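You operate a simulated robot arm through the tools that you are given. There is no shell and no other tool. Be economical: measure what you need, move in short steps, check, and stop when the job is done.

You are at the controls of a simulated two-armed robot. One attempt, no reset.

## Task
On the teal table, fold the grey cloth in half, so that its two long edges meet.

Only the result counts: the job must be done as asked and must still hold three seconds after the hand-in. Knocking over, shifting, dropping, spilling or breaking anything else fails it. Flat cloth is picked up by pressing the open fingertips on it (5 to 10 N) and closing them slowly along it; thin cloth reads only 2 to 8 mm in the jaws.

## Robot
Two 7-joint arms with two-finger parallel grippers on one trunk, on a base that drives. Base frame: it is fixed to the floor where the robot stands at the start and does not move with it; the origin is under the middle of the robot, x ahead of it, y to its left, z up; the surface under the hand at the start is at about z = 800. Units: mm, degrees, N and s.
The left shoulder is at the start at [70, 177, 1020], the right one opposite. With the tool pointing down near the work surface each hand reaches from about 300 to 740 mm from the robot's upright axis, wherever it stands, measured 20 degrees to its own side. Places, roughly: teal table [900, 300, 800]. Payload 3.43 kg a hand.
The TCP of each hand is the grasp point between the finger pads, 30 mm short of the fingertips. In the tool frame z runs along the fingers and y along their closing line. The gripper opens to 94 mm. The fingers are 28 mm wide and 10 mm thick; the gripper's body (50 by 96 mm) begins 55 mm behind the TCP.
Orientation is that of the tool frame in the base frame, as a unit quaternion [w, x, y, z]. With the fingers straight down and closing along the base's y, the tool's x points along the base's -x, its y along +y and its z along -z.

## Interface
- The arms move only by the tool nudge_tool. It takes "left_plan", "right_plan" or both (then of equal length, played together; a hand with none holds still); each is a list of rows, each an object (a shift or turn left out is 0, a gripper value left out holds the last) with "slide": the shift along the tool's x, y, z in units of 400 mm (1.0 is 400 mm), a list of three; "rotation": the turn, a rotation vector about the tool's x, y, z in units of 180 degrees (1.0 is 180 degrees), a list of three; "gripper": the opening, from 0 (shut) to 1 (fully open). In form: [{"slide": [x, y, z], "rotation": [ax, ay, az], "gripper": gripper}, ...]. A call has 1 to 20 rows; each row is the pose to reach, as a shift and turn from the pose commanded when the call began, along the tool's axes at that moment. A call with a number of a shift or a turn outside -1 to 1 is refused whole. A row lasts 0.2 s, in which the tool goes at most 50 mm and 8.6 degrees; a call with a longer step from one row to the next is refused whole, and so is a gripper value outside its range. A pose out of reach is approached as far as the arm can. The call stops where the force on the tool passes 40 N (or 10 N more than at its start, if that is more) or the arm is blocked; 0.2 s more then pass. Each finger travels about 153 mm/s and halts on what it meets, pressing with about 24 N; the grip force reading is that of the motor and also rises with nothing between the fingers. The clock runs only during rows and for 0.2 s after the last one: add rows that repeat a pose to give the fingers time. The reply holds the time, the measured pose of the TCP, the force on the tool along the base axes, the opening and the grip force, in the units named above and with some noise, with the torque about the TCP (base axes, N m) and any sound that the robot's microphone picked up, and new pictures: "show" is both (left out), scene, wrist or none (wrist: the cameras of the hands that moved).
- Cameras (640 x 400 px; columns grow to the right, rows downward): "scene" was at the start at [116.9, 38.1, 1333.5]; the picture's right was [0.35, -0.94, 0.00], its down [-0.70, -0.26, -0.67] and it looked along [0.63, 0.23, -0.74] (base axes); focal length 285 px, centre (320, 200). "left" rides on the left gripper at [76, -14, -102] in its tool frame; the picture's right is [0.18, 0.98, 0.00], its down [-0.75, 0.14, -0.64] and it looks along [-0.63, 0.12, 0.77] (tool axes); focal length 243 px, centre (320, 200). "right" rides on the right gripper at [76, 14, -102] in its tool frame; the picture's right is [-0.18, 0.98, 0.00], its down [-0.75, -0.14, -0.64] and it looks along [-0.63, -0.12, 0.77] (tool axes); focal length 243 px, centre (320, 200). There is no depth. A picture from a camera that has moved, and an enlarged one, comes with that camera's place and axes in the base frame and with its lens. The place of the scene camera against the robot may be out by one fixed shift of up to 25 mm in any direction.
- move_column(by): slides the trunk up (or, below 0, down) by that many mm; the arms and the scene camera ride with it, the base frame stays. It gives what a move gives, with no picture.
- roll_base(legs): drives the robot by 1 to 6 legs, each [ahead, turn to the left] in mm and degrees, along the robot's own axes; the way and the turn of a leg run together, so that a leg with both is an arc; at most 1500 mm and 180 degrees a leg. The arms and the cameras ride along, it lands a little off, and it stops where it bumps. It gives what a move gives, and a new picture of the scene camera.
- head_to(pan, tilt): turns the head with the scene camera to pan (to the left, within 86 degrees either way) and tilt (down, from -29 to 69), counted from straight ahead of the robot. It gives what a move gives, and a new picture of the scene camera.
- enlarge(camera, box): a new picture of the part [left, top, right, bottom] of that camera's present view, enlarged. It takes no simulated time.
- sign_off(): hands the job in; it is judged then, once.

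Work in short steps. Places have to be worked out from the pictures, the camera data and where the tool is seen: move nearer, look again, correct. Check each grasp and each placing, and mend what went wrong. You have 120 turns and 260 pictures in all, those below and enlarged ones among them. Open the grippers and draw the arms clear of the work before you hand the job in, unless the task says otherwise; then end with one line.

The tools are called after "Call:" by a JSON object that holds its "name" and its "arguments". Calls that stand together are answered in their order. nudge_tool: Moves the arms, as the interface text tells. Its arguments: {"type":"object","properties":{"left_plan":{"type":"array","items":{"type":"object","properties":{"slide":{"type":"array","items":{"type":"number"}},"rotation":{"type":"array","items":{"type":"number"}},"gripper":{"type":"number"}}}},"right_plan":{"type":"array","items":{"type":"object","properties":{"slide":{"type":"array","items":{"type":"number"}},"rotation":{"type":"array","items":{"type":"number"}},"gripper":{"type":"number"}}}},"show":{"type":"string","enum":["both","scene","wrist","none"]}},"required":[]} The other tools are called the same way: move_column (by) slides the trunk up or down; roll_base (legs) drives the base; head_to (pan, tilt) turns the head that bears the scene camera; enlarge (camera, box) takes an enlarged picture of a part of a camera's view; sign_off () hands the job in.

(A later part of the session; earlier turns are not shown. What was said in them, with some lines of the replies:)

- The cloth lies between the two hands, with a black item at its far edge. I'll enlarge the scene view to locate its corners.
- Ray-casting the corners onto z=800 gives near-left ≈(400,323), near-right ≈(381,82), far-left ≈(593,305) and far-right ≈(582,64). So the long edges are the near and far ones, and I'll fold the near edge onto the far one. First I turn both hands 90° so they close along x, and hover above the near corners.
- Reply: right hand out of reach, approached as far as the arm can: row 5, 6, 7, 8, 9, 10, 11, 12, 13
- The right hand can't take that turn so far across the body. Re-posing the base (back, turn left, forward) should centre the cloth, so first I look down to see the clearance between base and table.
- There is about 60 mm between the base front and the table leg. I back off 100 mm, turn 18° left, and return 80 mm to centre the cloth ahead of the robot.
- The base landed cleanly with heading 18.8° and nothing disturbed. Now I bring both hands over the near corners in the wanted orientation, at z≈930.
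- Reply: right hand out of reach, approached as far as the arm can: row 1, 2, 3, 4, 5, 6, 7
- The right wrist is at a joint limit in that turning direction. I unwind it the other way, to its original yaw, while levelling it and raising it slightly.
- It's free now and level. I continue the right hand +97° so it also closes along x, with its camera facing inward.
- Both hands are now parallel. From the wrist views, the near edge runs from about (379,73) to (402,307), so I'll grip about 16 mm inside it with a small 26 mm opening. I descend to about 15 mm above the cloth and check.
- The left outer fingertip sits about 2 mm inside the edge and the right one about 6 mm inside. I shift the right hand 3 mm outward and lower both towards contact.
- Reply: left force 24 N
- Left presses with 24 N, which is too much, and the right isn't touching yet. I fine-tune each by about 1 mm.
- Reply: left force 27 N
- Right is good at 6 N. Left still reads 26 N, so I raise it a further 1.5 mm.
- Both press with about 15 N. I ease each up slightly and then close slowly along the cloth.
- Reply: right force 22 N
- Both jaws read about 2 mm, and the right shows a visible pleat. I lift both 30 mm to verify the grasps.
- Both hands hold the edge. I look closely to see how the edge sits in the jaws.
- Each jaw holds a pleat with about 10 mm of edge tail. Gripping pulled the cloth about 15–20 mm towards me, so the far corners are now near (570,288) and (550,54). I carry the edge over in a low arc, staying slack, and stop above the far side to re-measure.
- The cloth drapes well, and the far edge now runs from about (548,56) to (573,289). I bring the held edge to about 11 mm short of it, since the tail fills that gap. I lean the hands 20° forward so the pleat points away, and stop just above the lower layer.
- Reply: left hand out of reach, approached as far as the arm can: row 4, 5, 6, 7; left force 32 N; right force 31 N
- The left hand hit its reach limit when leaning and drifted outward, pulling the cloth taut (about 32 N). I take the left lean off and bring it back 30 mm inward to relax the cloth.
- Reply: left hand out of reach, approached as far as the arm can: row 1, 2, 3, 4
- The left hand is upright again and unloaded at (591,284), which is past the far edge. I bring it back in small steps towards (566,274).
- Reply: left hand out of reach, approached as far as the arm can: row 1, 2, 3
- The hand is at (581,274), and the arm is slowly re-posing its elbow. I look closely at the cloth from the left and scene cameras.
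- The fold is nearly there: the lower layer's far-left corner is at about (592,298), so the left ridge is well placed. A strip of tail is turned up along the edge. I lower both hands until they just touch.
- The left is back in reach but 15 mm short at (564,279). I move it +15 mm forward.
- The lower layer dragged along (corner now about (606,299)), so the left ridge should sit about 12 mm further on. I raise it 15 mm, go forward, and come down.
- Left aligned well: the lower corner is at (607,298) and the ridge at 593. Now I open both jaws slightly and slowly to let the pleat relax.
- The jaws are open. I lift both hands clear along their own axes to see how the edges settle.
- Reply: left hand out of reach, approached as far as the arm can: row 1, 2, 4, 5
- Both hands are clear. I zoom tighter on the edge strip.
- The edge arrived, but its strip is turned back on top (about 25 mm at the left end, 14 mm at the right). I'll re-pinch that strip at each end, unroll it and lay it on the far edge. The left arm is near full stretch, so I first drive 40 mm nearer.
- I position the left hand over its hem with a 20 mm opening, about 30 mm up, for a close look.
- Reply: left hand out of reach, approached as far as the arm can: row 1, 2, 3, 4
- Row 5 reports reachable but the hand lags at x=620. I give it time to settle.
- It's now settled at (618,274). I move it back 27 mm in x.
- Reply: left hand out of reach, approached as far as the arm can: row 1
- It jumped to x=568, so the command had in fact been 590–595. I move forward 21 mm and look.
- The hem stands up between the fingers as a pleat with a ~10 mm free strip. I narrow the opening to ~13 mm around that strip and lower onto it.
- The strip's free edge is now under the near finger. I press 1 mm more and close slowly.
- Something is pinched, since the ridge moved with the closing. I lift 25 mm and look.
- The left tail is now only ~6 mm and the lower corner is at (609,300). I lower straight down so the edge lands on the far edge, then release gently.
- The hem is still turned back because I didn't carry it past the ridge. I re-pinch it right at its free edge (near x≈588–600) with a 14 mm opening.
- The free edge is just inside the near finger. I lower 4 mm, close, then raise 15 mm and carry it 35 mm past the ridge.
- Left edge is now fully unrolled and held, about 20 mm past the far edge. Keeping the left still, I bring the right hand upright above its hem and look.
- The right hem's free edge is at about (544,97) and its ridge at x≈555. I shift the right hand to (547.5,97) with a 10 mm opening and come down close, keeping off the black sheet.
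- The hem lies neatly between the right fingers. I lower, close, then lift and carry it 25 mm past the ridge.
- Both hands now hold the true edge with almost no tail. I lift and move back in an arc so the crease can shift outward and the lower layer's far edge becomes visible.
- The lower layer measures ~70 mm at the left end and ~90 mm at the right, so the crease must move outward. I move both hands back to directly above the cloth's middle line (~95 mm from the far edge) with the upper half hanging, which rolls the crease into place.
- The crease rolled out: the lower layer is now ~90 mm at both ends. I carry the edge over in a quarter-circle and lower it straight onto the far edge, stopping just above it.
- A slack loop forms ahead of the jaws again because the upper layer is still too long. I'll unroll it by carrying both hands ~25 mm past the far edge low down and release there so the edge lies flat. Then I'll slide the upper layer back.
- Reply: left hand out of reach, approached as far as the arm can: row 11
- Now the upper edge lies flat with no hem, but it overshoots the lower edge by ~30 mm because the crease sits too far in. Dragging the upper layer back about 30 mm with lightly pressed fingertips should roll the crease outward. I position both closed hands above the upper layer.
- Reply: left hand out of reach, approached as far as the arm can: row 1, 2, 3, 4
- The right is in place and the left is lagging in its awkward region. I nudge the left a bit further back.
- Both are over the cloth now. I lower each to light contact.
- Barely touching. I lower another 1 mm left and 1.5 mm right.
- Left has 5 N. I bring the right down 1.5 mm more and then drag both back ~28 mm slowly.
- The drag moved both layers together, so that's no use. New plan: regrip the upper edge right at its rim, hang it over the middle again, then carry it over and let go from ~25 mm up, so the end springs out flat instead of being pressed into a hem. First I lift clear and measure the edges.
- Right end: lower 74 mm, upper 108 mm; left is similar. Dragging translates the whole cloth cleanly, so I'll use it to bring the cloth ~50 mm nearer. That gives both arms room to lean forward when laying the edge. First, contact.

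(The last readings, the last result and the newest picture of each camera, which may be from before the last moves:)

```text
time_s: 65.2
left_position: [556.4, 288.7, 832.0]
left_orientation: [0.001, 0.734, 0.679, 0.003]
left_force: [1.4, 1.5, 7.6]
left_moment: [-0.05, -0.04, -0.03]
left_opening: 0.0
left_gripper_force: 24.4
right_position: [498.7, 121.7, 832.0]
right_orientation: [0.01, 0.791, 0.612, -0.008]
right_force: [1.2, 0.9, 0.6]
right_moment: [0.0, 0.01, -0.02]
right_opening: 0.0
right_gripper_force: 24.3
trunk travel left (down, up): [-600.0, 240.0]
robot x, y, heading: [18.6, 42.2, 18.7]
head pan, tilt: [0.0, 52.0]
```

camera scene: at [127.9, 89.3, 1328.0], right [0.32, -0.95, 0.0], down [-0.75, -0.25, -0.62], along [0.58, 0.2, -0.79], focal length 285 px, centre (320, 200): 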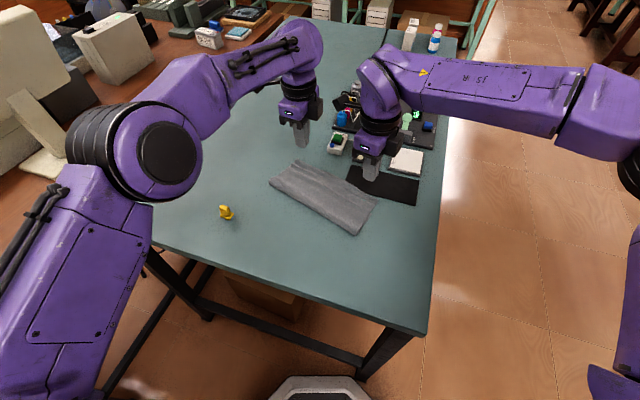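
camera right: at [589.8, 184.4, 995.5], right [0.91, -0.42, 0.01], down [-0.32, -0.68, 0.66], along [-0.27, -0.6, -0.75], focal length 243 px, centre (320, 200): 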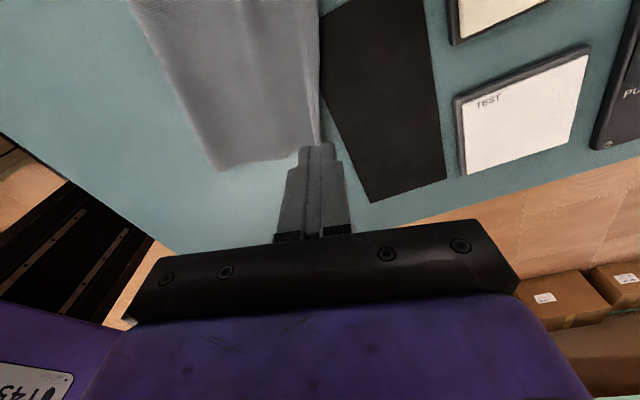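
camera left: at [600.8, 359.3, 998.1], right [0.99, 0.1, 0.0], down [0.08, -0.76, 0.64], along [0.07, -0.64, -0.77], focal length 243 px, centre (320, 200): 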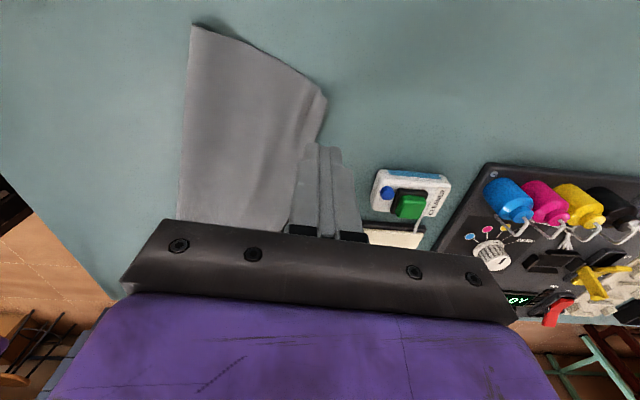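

Contact is good on the left and slightly light on the right. I drag left −70 mm and right −35 mm, which also squares the cloth up.

Call:
{"name": "nudge_tool", "arguments": {"left_plan": [{"slide": [0, 0, 0]}, {"slide": [0, -0.0145, 0]}, {"slide": [-0.001, -0.029, 0]}, {"slide": [-0.001, -0.044, 0]}, {"slide": [-0.001, -0.058, 0]}, {"slide": [-0.002, -0.073, 0]}, {"slide": [-0.002, -0.0875, 0]}, {"slide": [-0.002, -0.102, 0]}, {"slide": [-0.003, -0.117, 0]}, {"slide": [-0.003, -0.131, 0]}, {"slide": [-0.003, -0.146, 0]}, {"slide": [-0.004, -0.16, 0]}, {"slide": [-0.004, -0.175, 0]}], "right_plan": [{"slide": [0, 0, 0.0025]}, {"slide": [-0.003, -0.007, 0.0025]}, {"slide": [-0.005, -0.014, 0.0025]}, {"slide": [-0.008, -0.02, 0.0025]}, {"slide": [-0.011, -0.027, 0.0025]}, {"slide": [-0.013, -0.034, 0.0025]}, {"slide": [-0.016, -0.041, 0.0025]}, {"slide": [-0.019, -0.048, 0.0025]}, {"slide": [-0.021, -0.055, 0.0025]}, {"slide": [-0.024, -0.0615, 0.0025]}, {"slide": [-0.027, -0.068, 0.0025]}, {"slide": [-0.029, -0.075, 0.0025]}, {"slide": [-0.032, -0.082, 0.0025]}], "show": "none"}}

Call:
{"name": "nudge_tool", "arguments": {"left_plan": [{"slide": [0, 0, -0.03]}, {"slide": [0, 0.03, -0.08]}, {"slide": [0, 0.07, -0.13]}, {"slide": [0, 0.1, -0.16]}], "right_plan": [{"slide": [0, 0, -0.03]}, {"slide": [0, 0.03, -0.08]}, {"slide": [0, 0.07, -0.13]}, {"slide": [0, 0.1, -0.16]}]}}

Call:
{"name": "enlarge", "arguments": {"camera": "scene", "box": [265, 135, 425, 245]}}

Call:
{"name": "enlarge", "arguments": {"camera": "left", "box": [160, 0, 400, 180]}}

Call:
{"name": "enlarge", "arguments": {"camera": "right", "box": [140, 0, 400, 180]}}

```text
time_s: 68.0
left_position: [485.3, 292.3, 832.6]
left_orientation: [0.003, 0.735, 0.678, 0.002]
left_force: [1.7, -1.3, 11.5]
left_moment: [-0.14, -0.05, 0.03]
left_opening: 0.0
left_gripper_force: 23.9
right_position: [464.2, 117.8, 832.2]
right_orientation: [0.01, 0.79, 0.613, -0.01]
right_force: [1.6, 1.7, 9.2]
right_moment: [0.16, -0.06, -0.03]
right_opening: 0.2
right_gripper_force: 23.5
trunk travel left (down, up): [-600.0, 240.0]
robot x, y, heading: [13.8, 42.0, 18.6]
head pan, tilt: [0.0, 52.0]
```

```text
time_s: 69.0
left_position: [526.2, 290.6, 896.9]
left_orientation: [0.0, 0.735, 0.678, 0.002]
left_force: [-0.2, -0.5, -0.4]
left_moment: [0.02, 0.0, -0.01]
left_opening: 0.1
left_gripper_force: 24.0
right_position: [504.3, 109.2, 895.6]
right_orientation: [0.011, 0.79, 0.613, -0.009]
right_force: [-0.3, 0.3, 0.3]
right_moment: [0.0, 0.03, 0.05]
right_opening: 0.2
right_gripper_force: 23.9
trunk travel left (down, up): [-600.0, 240.0]
robot x, y, heading: [12.3, 37.5, 18.9]
head pan, tilt: [0.0, 52.0]
camera scene: at [127.6, 89.0, 1328.1], right [0.32, -0.95, 0.0], down [-0.75, -0.25, -0.62], along [0.58, 0.2, -0.79], focal length 285 px, centre (320, 200)
camera right: at [537.1, 182.2, 995.0], right [0.91, -0.42, 0.01], down [-0.32, -0.68, 0.66], along [-0.27, -0.6, -0.75], focal length 243 px, centre (320, 200)
camera left: at [518.7, 367.3, 999.7], right [0.99, 0.1, 0.0], down [0.08, -0.76, 0.64], along [0.07, -0.64, -0.77], focal length 243 px, centre (320, 200)
```

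scene: 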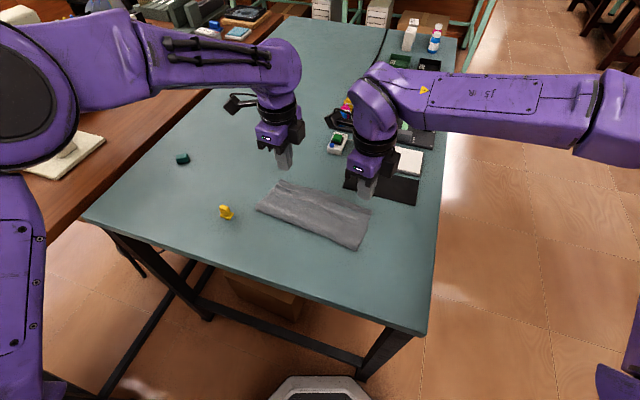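
right: 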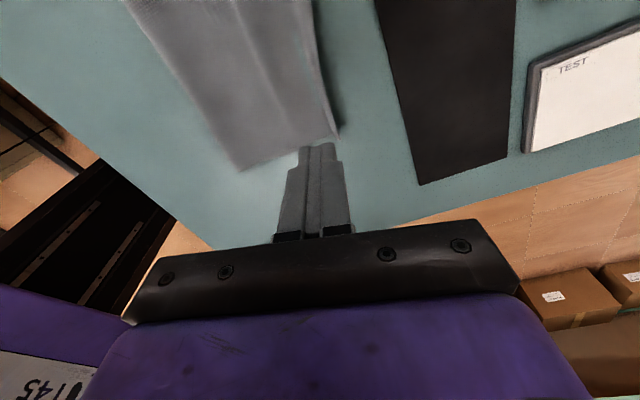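
left: 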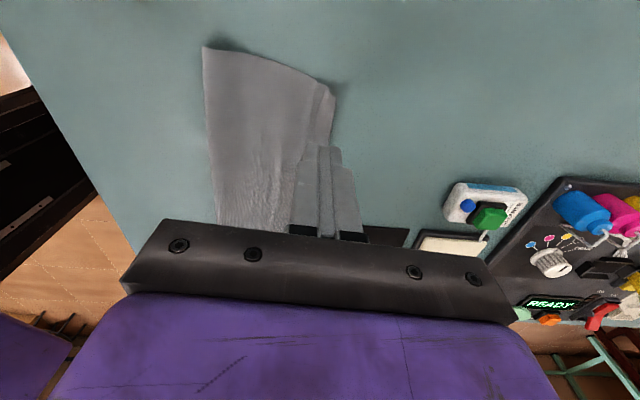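

```text
3.64 times, centred on (345, 190) of scene
camera zoom: at [127.6, 89.0, 1328.1], right [0.32, -0.95, 0.0], down [-0.75, -0.25, -0.62], along [0.58, 0.2, -0.79], focal length 1035 px, centre (229, 236)
```

zoom: 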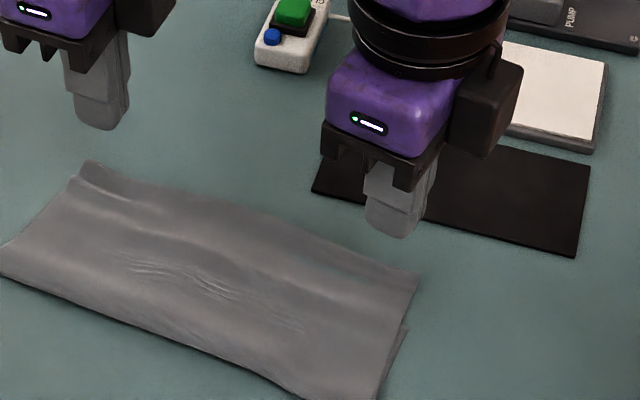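

```text
2.22 times, centred on (280, 90) of left
camera zoom: at [518.7, 367.3, 999.7], right [0.99, 0.1, 0.0], down [0.08, -0.76, 0.64], along [0.07, -0.64, -0.77], focal length 539 px, centre (409, 444)
```

zoom: 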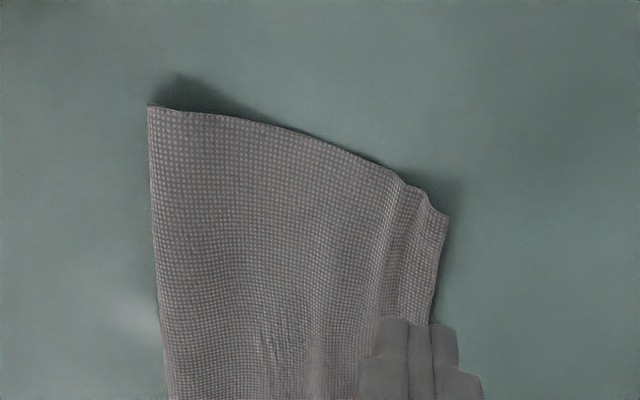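

```text
2.22 times, centred on (270, 90) of right
camera zoom: at [537.1, 182.2, 995.0], right [0.91, -0.42, 0.01], down [-0.32, -0.68, 0.66], along [-0.27, -0.6, -0.75], focal length 539 px, centre (431, 444)
```

zoom: 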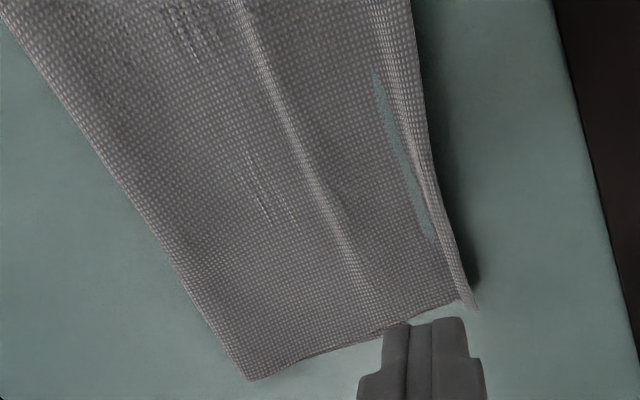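

The cloth is now nearer and squared up: the upper edge runs from about (513,85) to (539,309). I move both hands over it with the outer finger just outside the rim (20 mm opening) and check.

Call:
{"name": "nudge_tool", "arguments": {"left_plan": [{"slide": [0.002, 0.003, 0.03], "gripper": 0.21}, {"slide": [0.004, 0.006, 0.08], "gripper": 0.21}, {"slide": [0.004, 0.006, 0.125], "gripper": 0.21}, {"slide": [0.004, 0.006, 0.14], "gripper": 0.21}], "right_plan": [{"slide": [-0.006, 0.005, 0.03], "rotation": [0, 0, -0.024], "gripper": 0.21}, {"slide": [-0.013, 0.01, 0.08], "rotation": [0, 0, -0.048], "gripper": 0.21}, {"slide": [-0.013, 0.01, 0.12], "rotation": [0, 0, -0.048], "gripper": 0.21}, {"slide": [-0.013, 0.01, 0.137], "rotation": [0, 0, -0.048], "gripper": 0.21}], "show": "none"}}

Call:
{"name": "enlarge", "arguments": {"camera": "left", "box": [220, 70, 420, 195]}}

Call:
{"name": "enlarge", "arguments": {"camera": "right", "box": [220, 70, 420, 195]}}

```text
time_s: 70.0
left_position: [526.7, 291.5, 840.4]
left_orientation: [0.0, 0.735, 0.678, 0.001]
left_force: [-0.6, 0.0, -0.1]
left_moment: [0.03, 0.01, -0.03]
left_opening: 19.8
left_gripper_force: 0.0
right_position: [505.5, 103.6, 839.6]
right_orientation: [0.01, 0.742, 0.67, -0.01]
right_force: [0.3, 0.6, 0.7]
right_moment: [0.01, -0.01, -0.02]
right_opening: 19.7
right_gripper_force: 0.1
trunk travel left (down, up): [-600.0, 240.0]
robot x, y, heading: [14.4, 40.0, 18.8]
head pan, tilt: [0.0, 52.0]
```

```text
3.20 times, centred on (320, 132) of left
camera zoom: at [520.7, 368.0, 942.8], right [0.99, 0.1, 0.0], down [0.08, -0.76, 0.64], along [0.07, -0.64, -0.77], focal length 776 px, centre (320, 416)
```

zoom: 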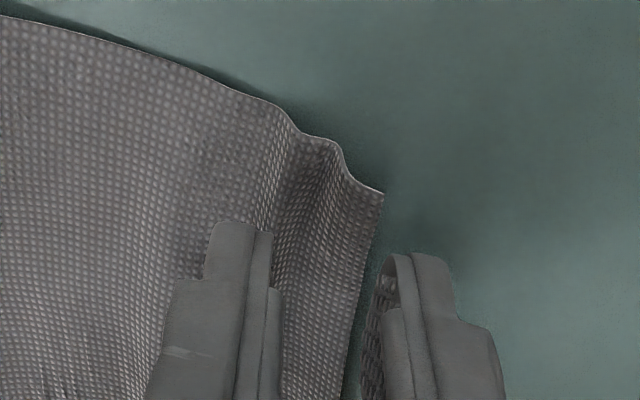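

```text
3.20 times, centred on (320, 132) of right
camera zoom: at [528.3, 180.7, 938.6], right [0.96, -0.28, 0.01], down [-0.21, -0.72, 0.66], along [-0.18, -0.64, -0.75], focal length 776 px, centre (320, 416)
```

zoom: 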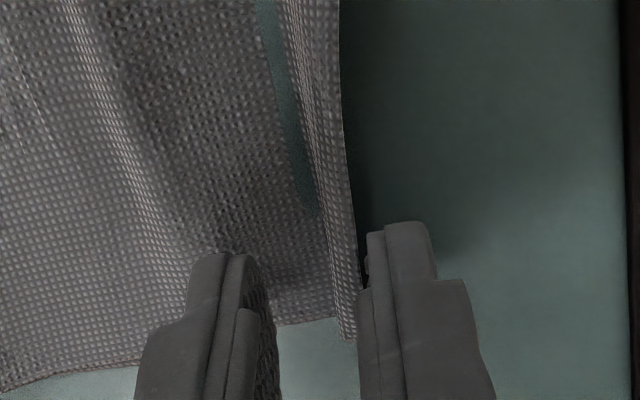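

Both are well set: the upturned rim lies between the fingers with the outer finger just beyond it. I lower to the table and close slowly.

Call:
{"name": "nudge_tool", "arguments": {"left_plan": [{"slide": [0, 0, 0.012]}, {"slide": [0, 0, 0.0215], "gripper": 0.2}, {"slide": [0, 0, 0.0215], "gripper": 0.17}, {"slide": [0, 0, 0.0215], "gripper": 0.14}, {"slide": [0, 0, 0.0215], "gripper": 0.11}, {"slide": [0, 0, 0.0215], "gripper": 0.08}, {"slide": [0, 0, 0.0215], "gripper": 0.05}, {"slide": [0, 0, 0.0215], "gripper": 0.02}, {"slide": [0, 0, 0.0215], "gripper": 0}, {"slide": [0, 0, 0.0215], "gripper": 0}], "right_plan": [{"slide": [0, 0, 0.01]}, {"slide": [0, 0, 0.0185], "gripper": 0.2}, {"slide": [0, 0, 0.0185], "gripper": 0.17}, {"slide": [0, 0, 0.0185], "gripper": 0.14}, {"slide": [0, 0, 0.0185], "gripper": 0.11}, {"slide": [0, 0, 0.0185], "gripper": 0.08}, {"slide": [0, 0, 0.0185], "gripper": 0.05}, {"slide": [0, 0, 0.0185], "gripper": 0.02}, {"slide": [0, 0, 0.0185], "gripper": 0}, {"slide": [0, 0, 0.0185], "gripper": 0}], "show": "none"}}

Call:
{"name": "enlarge", "arguments": {"camera": "left", "box": [220, 70, 420, 195]}}

Call:
{"name": "enlarge", "arguments": {"camera": "right", "box": [220, 70, 420, 195]}}

```text
time_s: 72.2
left_position: [528.4, 290.9, 833.0]
left_orientation: [0.001, 0.735, 0.678, 0.0]
left_force: [0.4, -0.7, -0.6]
left_moment: [0.01, -0.02, 0.0]
left_opening: 5.7
left_gripper_force: 23.5
right_position: [506.0, 101.3, 832.3]
right_orientation: [0.009, 0.742, 0.671, -0.011]
right_force: [-0.1, 0.5, -1.0]
right_moment: [-0.03, -0.01, -0.01]
right_opening: 1.7
right_gripper_force: 24.0
trunk travel left (down, up): [-600.0, 240.0]
robot x, y, heading: [19.6, 40.9, 18.8]
head pan, tilt: [0.0, 52.0]
```

```text
3.20 times, centred on (320, 132) of left
camera zoom: at [521.9, 367.8, 935.5], right [0.99, 0.1, 0.0], down [0.08, -0.76, 0.64], along [0.07, -0.64, -0.77], focal length 776 px, centre (320, 416)
```

zoom: 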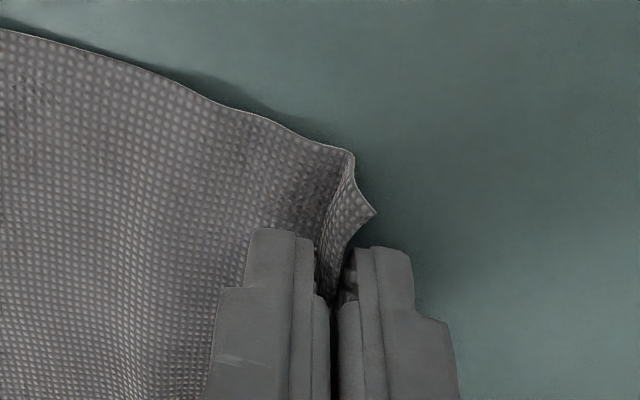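

```text
3.20 times, centred on (320, 132) of right
camera zoom: at [528.1, 180.0, 931.7], right [0.96, -0.28, 0.01], down [-0.21, -0.72, 0.66], along [-0.18, -0.64, -0.75], focal length 776 px, centre (320, 416)
```

zoom: 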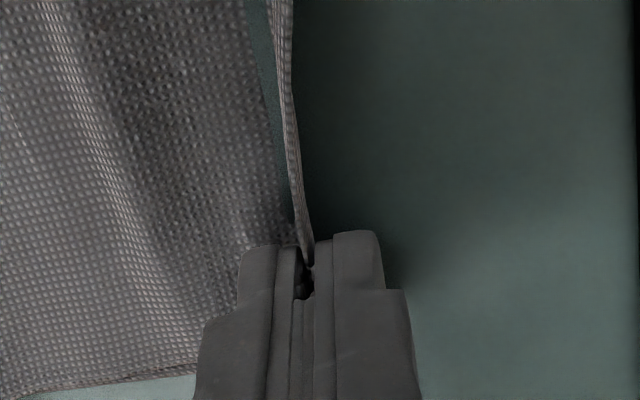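

Both grips now hold the rim with the body on the near pad and the tail pointing away, which is what I want. I arc both back to hang over the fold line, rolling the crease outward.

Call:
{"name": "nudge_tool", "arguments": {"left_plan": [{"slide": [0.002, -0.015, -0.041]}, {"slide": [0.006, -0.046, -0.092]}, {"slide": [0.012, -0.086, -0.133]}, {"slide": [0.018, -0.129, -0.164]}, {"slide": [0.025, -0.175, -0.185]}, {"slide": [0.031, -0.221, -0.197]}, {"slide": [0.037, -0.267, -0.205]}, {"slide": [0.043, -0.307, -0.205]}, {"slide": [0.043, -0.307, -0.205]}], "right_plan": [{"slide": [0.001, -0.015, -0.041]}, {"slide": [0.002, -0.046, -0.092]}, {"slide": [0.004, -0.086, -0.133]}, {"slide": [0.006, -0.129, -0.164]}, {"slide": [0.008, -0.175, -0.185]}, {"slide": [0.01, -0.221, -0.197]}, {"slide": [0.012, -0.267, -0.205]}, {"slide": [0.014, -0.308, -0.205]}, {"slide": [0.014, -0.308, -0.205]}]}}

Call:
{"name": "enlarge", "arguments": {"camera": "scene", "box": [245, 145, 405, 255]}}

```text
time_s: 74.2
left_position: [410.7, 316.5, 914.6]
left_orientation: [0.001, 0.735, 0.678, 0.0]
left_force: [0.4, -0.3, 1.1]
left_moment: [-0.04, -0.01, -0.02]
left_opening: 5.9
left_gripper_force: 23.9
right_position: [385.2, 122.7, 913.9]
right_orientation: [0.01, 0.742, 0.67, -0.01]
right_force: [-0.4, 0.6, -0.1]
right_moment: [0.03, 0.0, 0.02]
right_opening: 1.6
right_gripper_force: 24.1
trunk travel left (down, up): [-600.0, 240.0]
robot x, y, heading: [10.1, 38.2, 18.8]
head pan, tilt: [0.0, 52.0]
camera scene: at [128.2, 89.2, 1328.0], right [0.32, -0.95, 0.0], down [-0.75, -0.25, -0.62], along [0.58, 0.2, -0.79], focal length 285 px, centre (320, 200)
camera right: at [406.7, 200.5, 1013.0], right [0.96, -0.28, 0.0], down [-0.21, -0.72, 0.66], along [-0.18, -0.64, -0.75], focal length 243 px, centre (320, 200)
camera left: at [402.9, 393.3, 1017.1], right [0.99, 0.1, 0.0], down [0.08, -0.76, 0.64], along [0.07, -0.64, -0.77], focal length 243 px, centre (320, 200)
```

scene: 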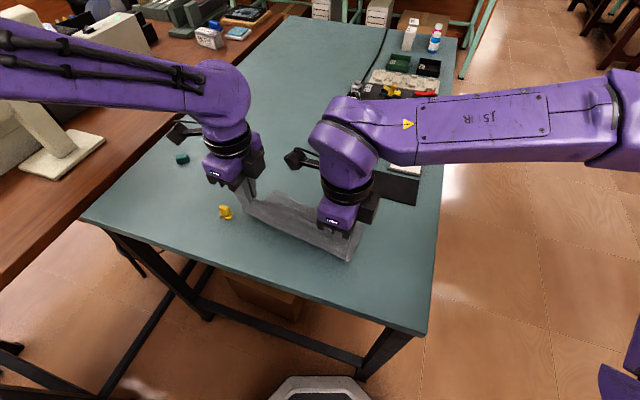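
right: 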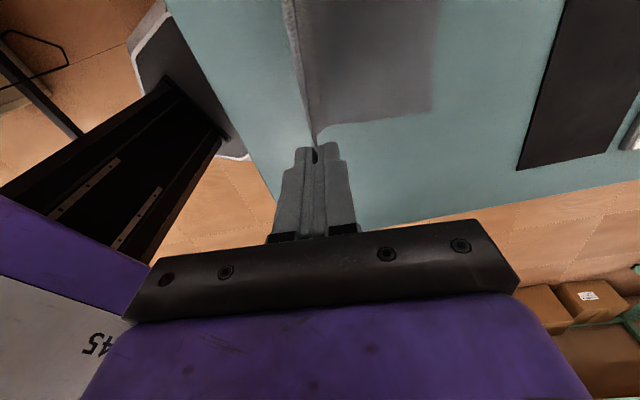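
left: 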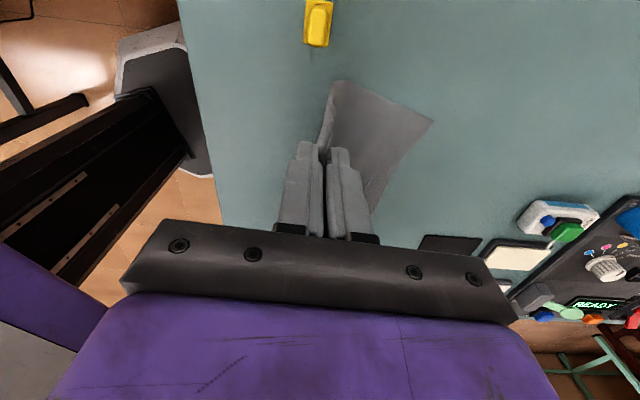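

```text
3.64 times, centred on (325, 200) of scene
camera zoom: at [128.2, 89.2, 1328.0], right [0.32, -0.95, 0.0], down [-0.75, -0.25, -0.62], along [0.58, 0.2, -0.79], focal length 1035 px, centre (302, 200)
```

zoom: 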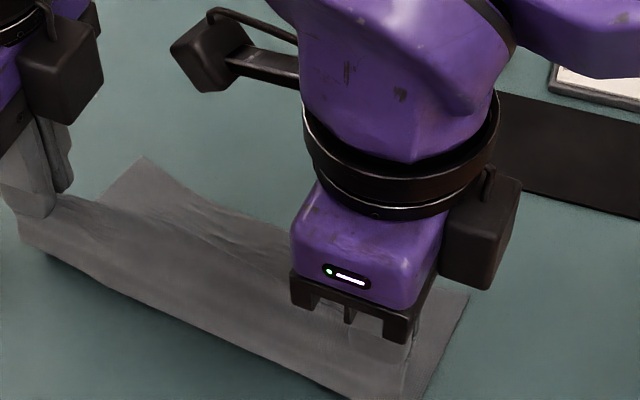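

The crease is now ~96 mm from the far edge. I carry the rim over along a slightly slack arc with a 20° forward lean, ending with fingertips ~10 mm above the far edge.

Call:
{"name": "nudge_tool", "arguments": {"left_plan": [{"slide": [-0.004, 0.054, 0.013], "rotation": [0.014, 0, 0]}, {"slide": [-0.009, 0.108, 0.038], "rotation": [0.028, 0, 0]}, {"slide": [-0.012, 0.151, 0.063], "rotation": [0.042, 0, 0]}, {"slide": [-0.015, 0.186, 0.09], "rotation": [0.056, 0, 0]}, {"slide": [-0.017, 0.213, 0.115], "rotation": [0.069, 0, 0]}, {"slide": [-0.019, 0.235, 0.14], "rotation": [0.083, 0, 0]}, {"slide": [-0.021, 0.254, 0.167], "rotation": [0.097, 0, 0]}, {"slide": [-0.022, 0.27, 0.1915], "rotation": [0.111, 0, 0]}, {"slide": [-0.022, 0.27, 0.1915], "rotation": [0.111, 0, 0]}], "right_plan": [{"slide": [-0.001, 0.052, 0.013], "rotation": [0.014, 0, 0]}, {"slide": [-0.002, 0.104, 0.038], "rotation": [0.028, 0, 0]}, {"slide": [-0.002, 0.145, 0.063], "rotation": [0.042, 0, 0]}, {"slide": [-0.003, 0.179, 0.09], "rotation": [0.056, 0, 0]}, {"slide": [-0.003, 0.205, 0.115], "rotation": [0.069, 0, 0]}, {"slide": [-0.004, 0.225, 0.14], "rotation": [0.083, 0, 0]}, {"slide": [-0.004, 0.243, 0.165], "rotation": [0.097, 0, 0]}, {"slide": [-0.004, 0.259, 0.19], "rotation": [0.111, 0, 0]}, {"slide": [-0.004, 0.259, 0.19], "rotation": [0.111, 0, 0]}]}}

Call:
{"name": "enlarge", "arguments": {"camera": "scene", "box": [245, 145, 405, 255]}}

Call:
{"name": "enlarge", "arguments": {"camera": "left", "box": [160, 30, 400, 180]}}

Call:
{"name": "enlarge", "arguments": {"camera": "right", "box": [140, 0, 400, 180]}}

```text
time_s: 76.2
left_position: [514.2, 299.6, 837.1]
left_orientation: [-0.126, 0.724, 0.668, -0.117]
left_force: [0.9, -0.2, -0.8]
left_moment: [-0.06, -0.01, 0.02]
left_opening: 5.8
left_gripper_force: 23.8
right_position: [486.7, 107.9, 839.3]
right_orientation: [-0.119, 0.732, 0.658, -0.126]
right_force: [-0.3, -0.2, -0.4]
right_moment: [-0.01, -0.05, 0.0]
right_opening: 2.0
right_gripper_force: 23.9
trunk travel left (down, up): [-600.0, 240.0]
robot x, y, heading: [17.4, 38.9, 18.9]
head pan, tilt: [0.0, 52.0]
camera scene: at [126.8, 89.4, 1328.2], right [0.32, -0.95, 0.0], down [-0.75, -0.25, -0.62], along [0.58, 0.2, -0.79], focal length 285 px, centre (320, 200)
camera right: at [542.0, 181.4, 926.4], right [0.9, -0.29, -0.33], down [0.01, -0.74, 0.67], along [-0.44, -0.61, -0.66], focal length 243 px, centre (320, 200)
camera left: at [542.7, 373.9, 938.9], right [0.94, 0.11, -0.33], down [0.29, -0.78, 0.56], along [-0.2, -0.62, -0.76], focal length 243 px, centre (320, 200)
```

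scene: 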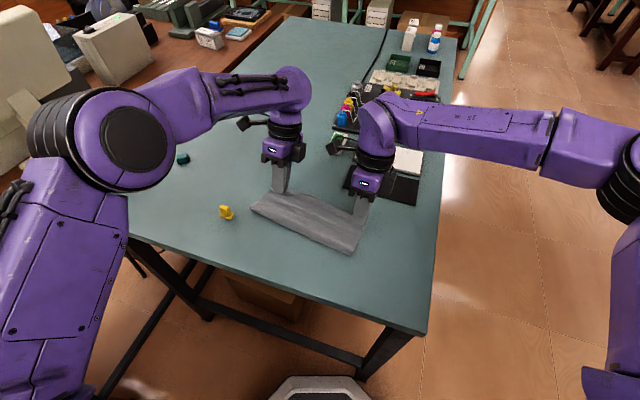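
right: 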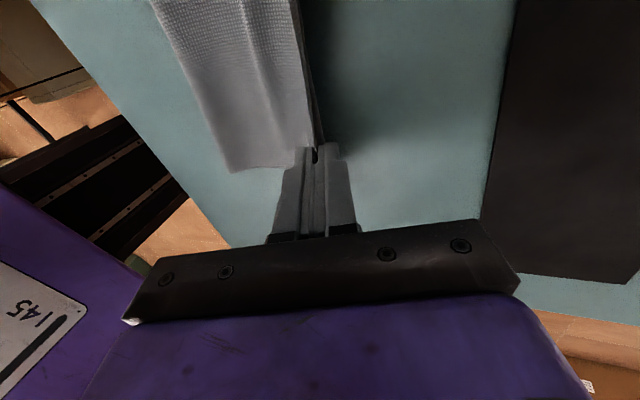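
left: 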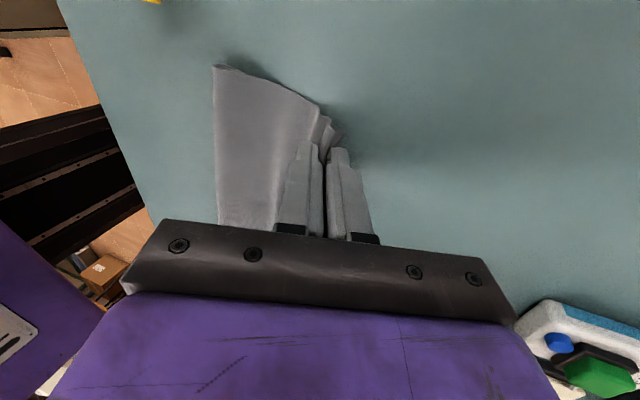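

```text
3.64 times, centred on (325, 200) of scene
camera zoom: at [126.8, 89.4, 1328.2], right [0.32, -0.95, 0.0], down [-0.75, -0.25, -0.62], along [0.58, 0.2, -0.79], focal length 1035 px, centre (302, 200)
```

zoom: 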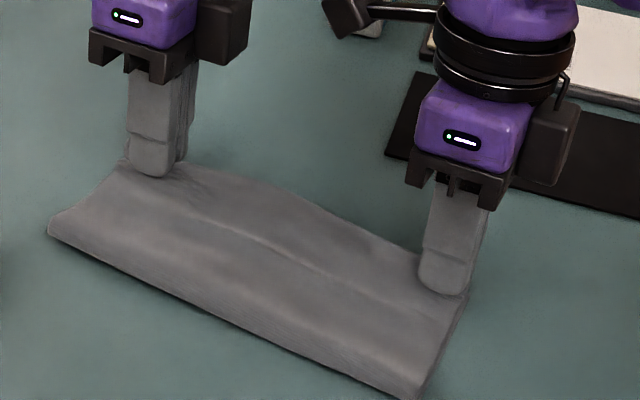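

```text
2.67 times, centred on (280, 105) of left
camera zoom: at [542.7, 373.9, 938.9], right [0.94, 0.11, -0.33], down [0.29, -0.78, 0.56], along [-0.2, -0.62, -0.76], focal length 647 px, centre (427, 453)
```

zoom: 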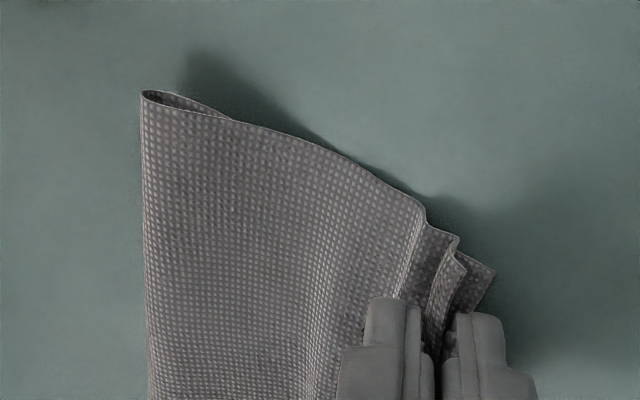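

```text
2.22 times, centred on (270, 90) of right
camera zoom: at [542.0, 181.4, 926.4], right [0.9, -0.29, -0.33], down [0.01, -0.74, 0.67], along [-0.44, -0.61, -0.66], focal length 539 px, centre (431, 444)
```

zoom: 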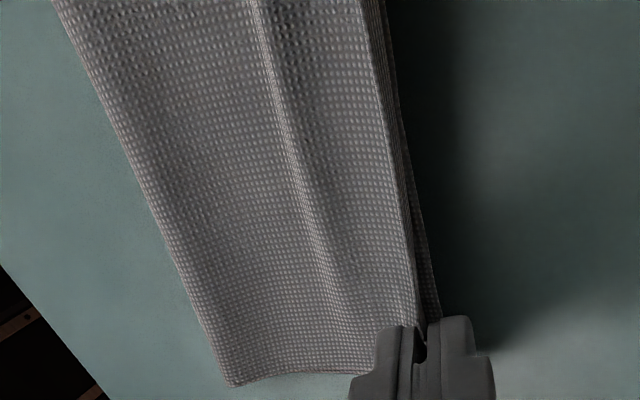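

The edges now nearly coincide with no loop (the lower corner at about (516,317) peeks just past the held rim). I lower 4 mm, open slowly, then retreat along the fingers.

Call:
{"name": "nudge_tool", "arguments": {"left_plan": [{"slide": [0, 0.004, 0.006]}, {"slide": [0, 0.006, 0.011]}, {"slide": [0, 0.006, 0.011], "gripper": 0.08}, {"slide": [0, 0.006, 0.011], "gripper": 0.11}, {"slide": [0, 0.006, 0.011], "gripper": 0.14}, {"slide": [0, 0.006, 0.0], "gripper": 0.17}, {"slide": [0, 0.006, -0.03], "gripper": 0.19}, {"slide": [0, 0.006, -0.08], "gripper": 0.2}, {"slide": [0, 0.006, -0.14], "gripper": 0.2}], "right_plan": [{"slide": [0, 0.004, 0.006]}, {"slide": [0, 0.008, 0.012]}, {"slide": [0, 0.008, 0.012], "gripper": 0.04}, {"slide": [0, 0.008, 0.012], "gripper": 0.07}, {"slide": [0, 0.008, 0.012], "gripper": 0.1}, {"slide": [0, 0.008, 0.0], "gripper": 0.14}, {"slide": [0, 0.008, -0.03], "gripper": 0.17}, {"slide": [0, 0.008, -0.08], "gripper": 0.2}, {"slide": [0, 0.008, -0.14], "gripper": 0.2}]}}

Call:
{"name": "enlarge", "arguments": {"camera": "scene", "box": [245, 145, 405, 255]}}

Call:
{"name": "enlarge", "arguments": {"camera": "left", "box": [160, 0, 400, 150]}}

Call:
{"name": "enlarge", "arguments": {"camera": "right", "box": [140, 0, 400, 160]}}

```text
time_s: 78.2
left_position: [536.1, 298.4, 885.8]
left_orientation: [-0.126, 0.724, 0.668, -0.116]
left_force: [0.1, -0.2, 0.5]
left_moment: [-0.01, -0.02, 0.03]
left_opening: 18.9
left_gripper_force: 0.1
right_position: [509.2, 107.6, 888.7]
right_orientation: [-0.119, 0.732, 0.658, -0.127]
right_force: [0.2, 0.5, 0.2]
right_moment: [0.03, 0.01, 0.01]
right_opening: 18.6
right_gripper_force: 0.0
trunk travel left (down, up): [-600.0, 240.0]
robot x, y, heading: [13.8, 39.5, 18.6]
head pan, tilt: [0.0, 52.0]
camera scene: at [127.3, 89.2, 1328.0], right [0.32, -0.95, 0.0], down [-0.75, -0.25, -0.62], along [0.58, 0.2, -0.79], focal length 285 px, centre (320, 200)
camera right: at [565.0, 181.1, 976.6], right [0.9, -0.29, -0.33], down [0.01, -0.74, 0.67], along [-0.44, -0.61, -0.66], focal length 243 px, centre (320, 200)
camera left: at [564.7, 372.3, 987.6], right [0.94, 0.11, -0.33], down [0.29, -0.78, 0.56], along [-0.2, -0.62, -0.76], focal length 243 px, centre (320, 200)
```

scene: 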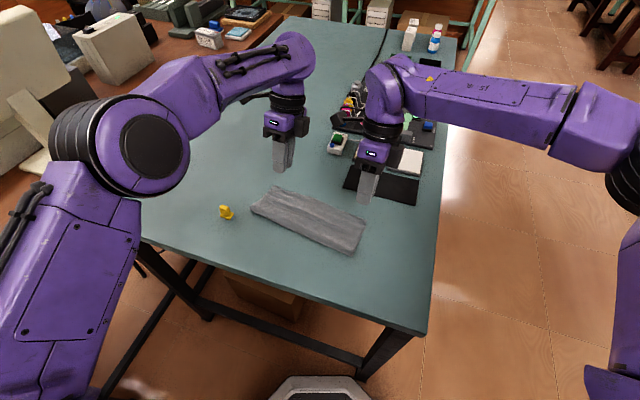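
right: 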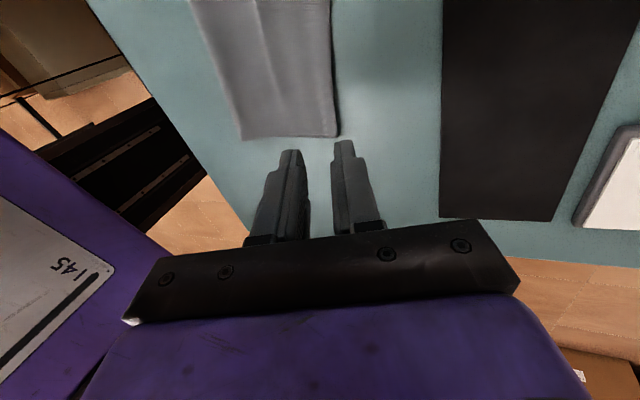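
left: 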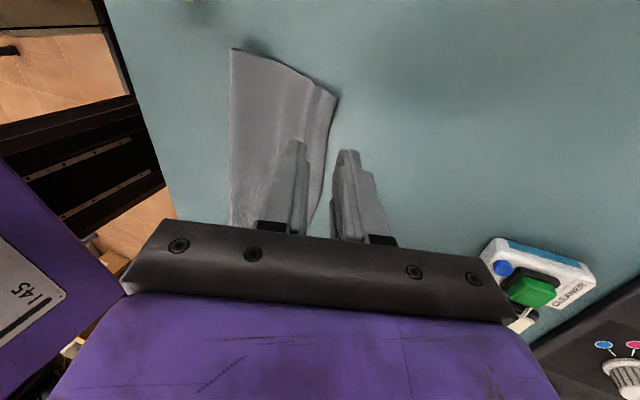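

```text
3.64 times, centred on (325, 200) of scene
camera zoom: at [127.3, 89.2, 1328.0], right [0.32, -0.95, 0.0], down [-0.75, -0.25, -0.62], along [0.58, 0.2, -0.79], focal length 1035 px, centre (302, 200)
```

zoom: 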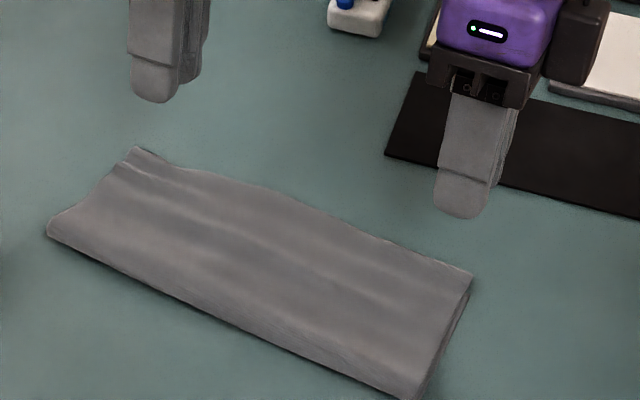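

```text
2.67 times, centred on (280, 75) of left
camera zoom: at [564.7, 372.3, 987.6], right [0.94, 0.11, -0.33], down [0.29, -0.78, 0.56], along [-0.2, -0.62, -0.76], focal length 647 px, centre (427, 533)
```

zoom: 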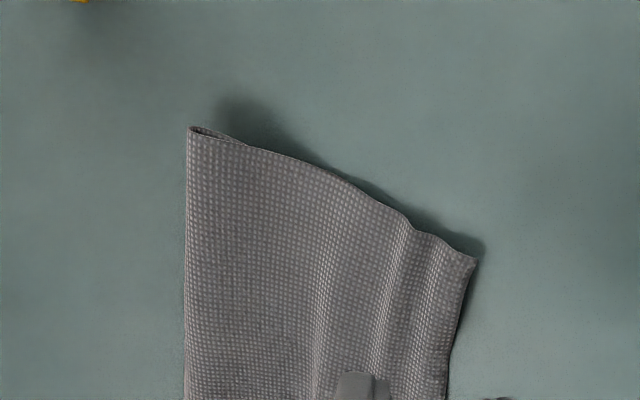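

```text
2.46 times, centred on (270, 80) of right
camera zoom: at [565.0, 181.1, 976.6], right [0.9, -0.29, -0.33], down [0.01, -0.74, 0.67], along [-0.44, -0.61, -0.66], focal length 597 px, centre (443, 495)
```

zoom: 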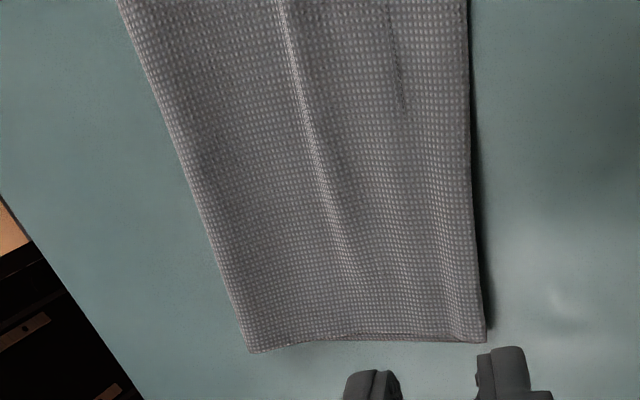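

The fold settled well: at the right end the corners coincide, and at the left they are within about 5 mm. I raise both hands well clear, open them, and take a final look.

Call:
{"name": "nudge_tool", "arguments": {"left_plan": [{"slide": [0, -0.02, -0.06], "gripper": 0.5}, {"slide": [0, -0.04, -0.12], "gripper": 0.9}, {"slide": [0, -0.06, -0.18], "gripper": 1}, {"slide": [0, -0.06, -0.22], "gripper": 1}], "right_plan": [{"slide": [-0.05, 0, -0.06], "gripper": 0.5}, {"slide": [-0.1, 0, -0.12], "gripper": 0.9}, {"slide": [-0.15, 0, -0.18], "gripper": 1}, {"slide": [-0.2, 0, -0.22], "gripper": 1}]}}

Call:
{"name": "enlarge", "arguments": {"camera": "scene", "box": [240, 170, 380, 265]}}

Call:
{"name": "enlarge", "arguments": {"camera": "left", "box": [160, 0, 400, 170]}}

```text
time_s: 79.2
left_position: [544.3, 298.1, 978.8]
left_orientation: [-0.127, 0.724, 0.668, -0.116]
left_force: [-0.5, 0.1, 0.4]
left_moment: [0.02, -0.01, -0.02]
left_opening: 93.7
left_gripper_force: 0.1
right_position: [533.3, 27.7, 974.9]
right_orientation: [-0.119, 0.732, 0.658, -0.127]
right_force: [-0.5, -0.2, -0.4]
right_moment: [0.01, 0.01, -0.02]
right_opening: 93.9
right_gripper_force: 0.0
trunk travel left (down, up): [-600.0, 240.0]
robot x, y, heading: [15.4, 37.1, 18.7]
head pan, tilt: [0.0, 52.0]
camera scene: at [127.8, 88.3, 1328.1], right [0.32, -0.95, 0.0], down [-0.75, -0.25, -0.62], along [0.58, 0.2, -0.79], focal length 285 px, centre (320, 200)
camera right: at [589.5, 101.6, 1063.3], right [0.9, -0.29, -0.33], down [0.01, -0.74, 0.67], along [-0.44, -0.61, -0.66], focal length 243 px, centre (320, 200)
camera left: at [571.8, 372.1, 1080.6], right [0.94, 0.11, -0.33], down [0.29, -0.78, 0.55], along [-0.2, -0.62, -0.76], focal length 243 px, centre (320, 200)
```

scene: 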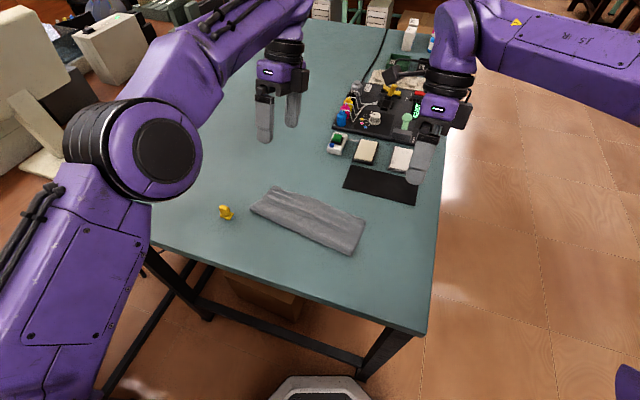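
right: 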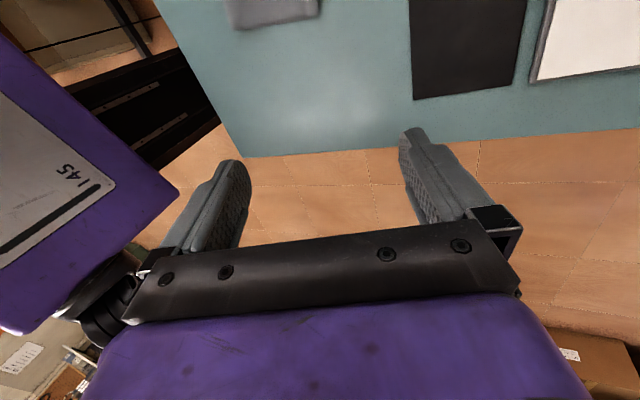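
left: 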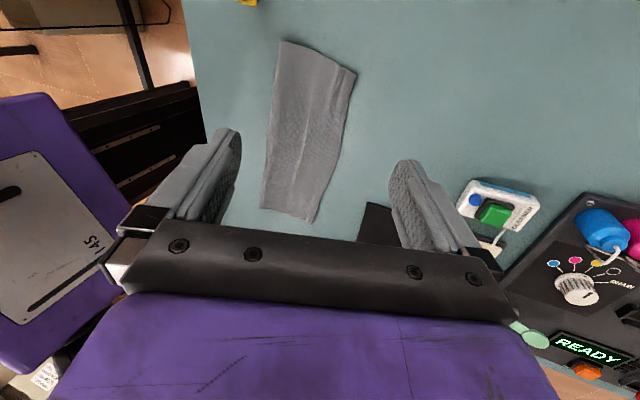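

```text
4.21 times, centred on (310, 218) of scene
camera zoom: at [127.8, 88.3, 1328.1], right [0.32, -0.95, 0.0], down [-0.75, -0.25, -0.62], along [0.58, 0.2, -0.79], focal length 1199 px, centre (362, 126)
```

zoom: 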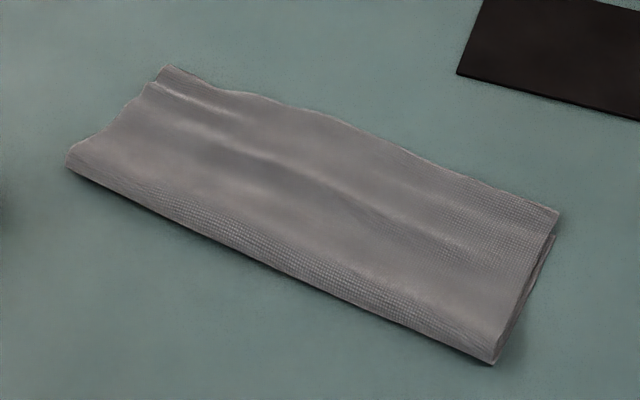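

```text
2.35 times, centred on (280, 85) of left
camera zoom: at [571.8, 372.1, 1080.6], right [0.94, 0.11, -0.33], down [0.29, -0.78, 0.55], along [-0.2, -0.62, -0.76], focal length 571 px, centre (414, 471)
```

zoom: 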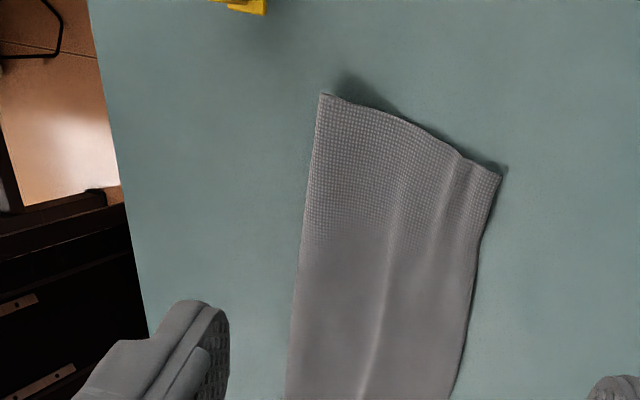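

The cloth lies folded in half with its two long edges together (about 5–10 mm apart at most) and both hands are open and clear. The other objects I can see on the table still look in place, so I hand it in.

Call:
{"name": "sign_off", "arguments": {}}

```text
The job is handed in.
```

The grey cloth is folded in half with its long edges meeting: about 5 mm apart at the left end and 10 mm at the right. Getting a clean fold meant dragging the cloth about 35–70 mm nearer the robot. The other objects I could see on the table still looked in place, and both hands are open and clear.
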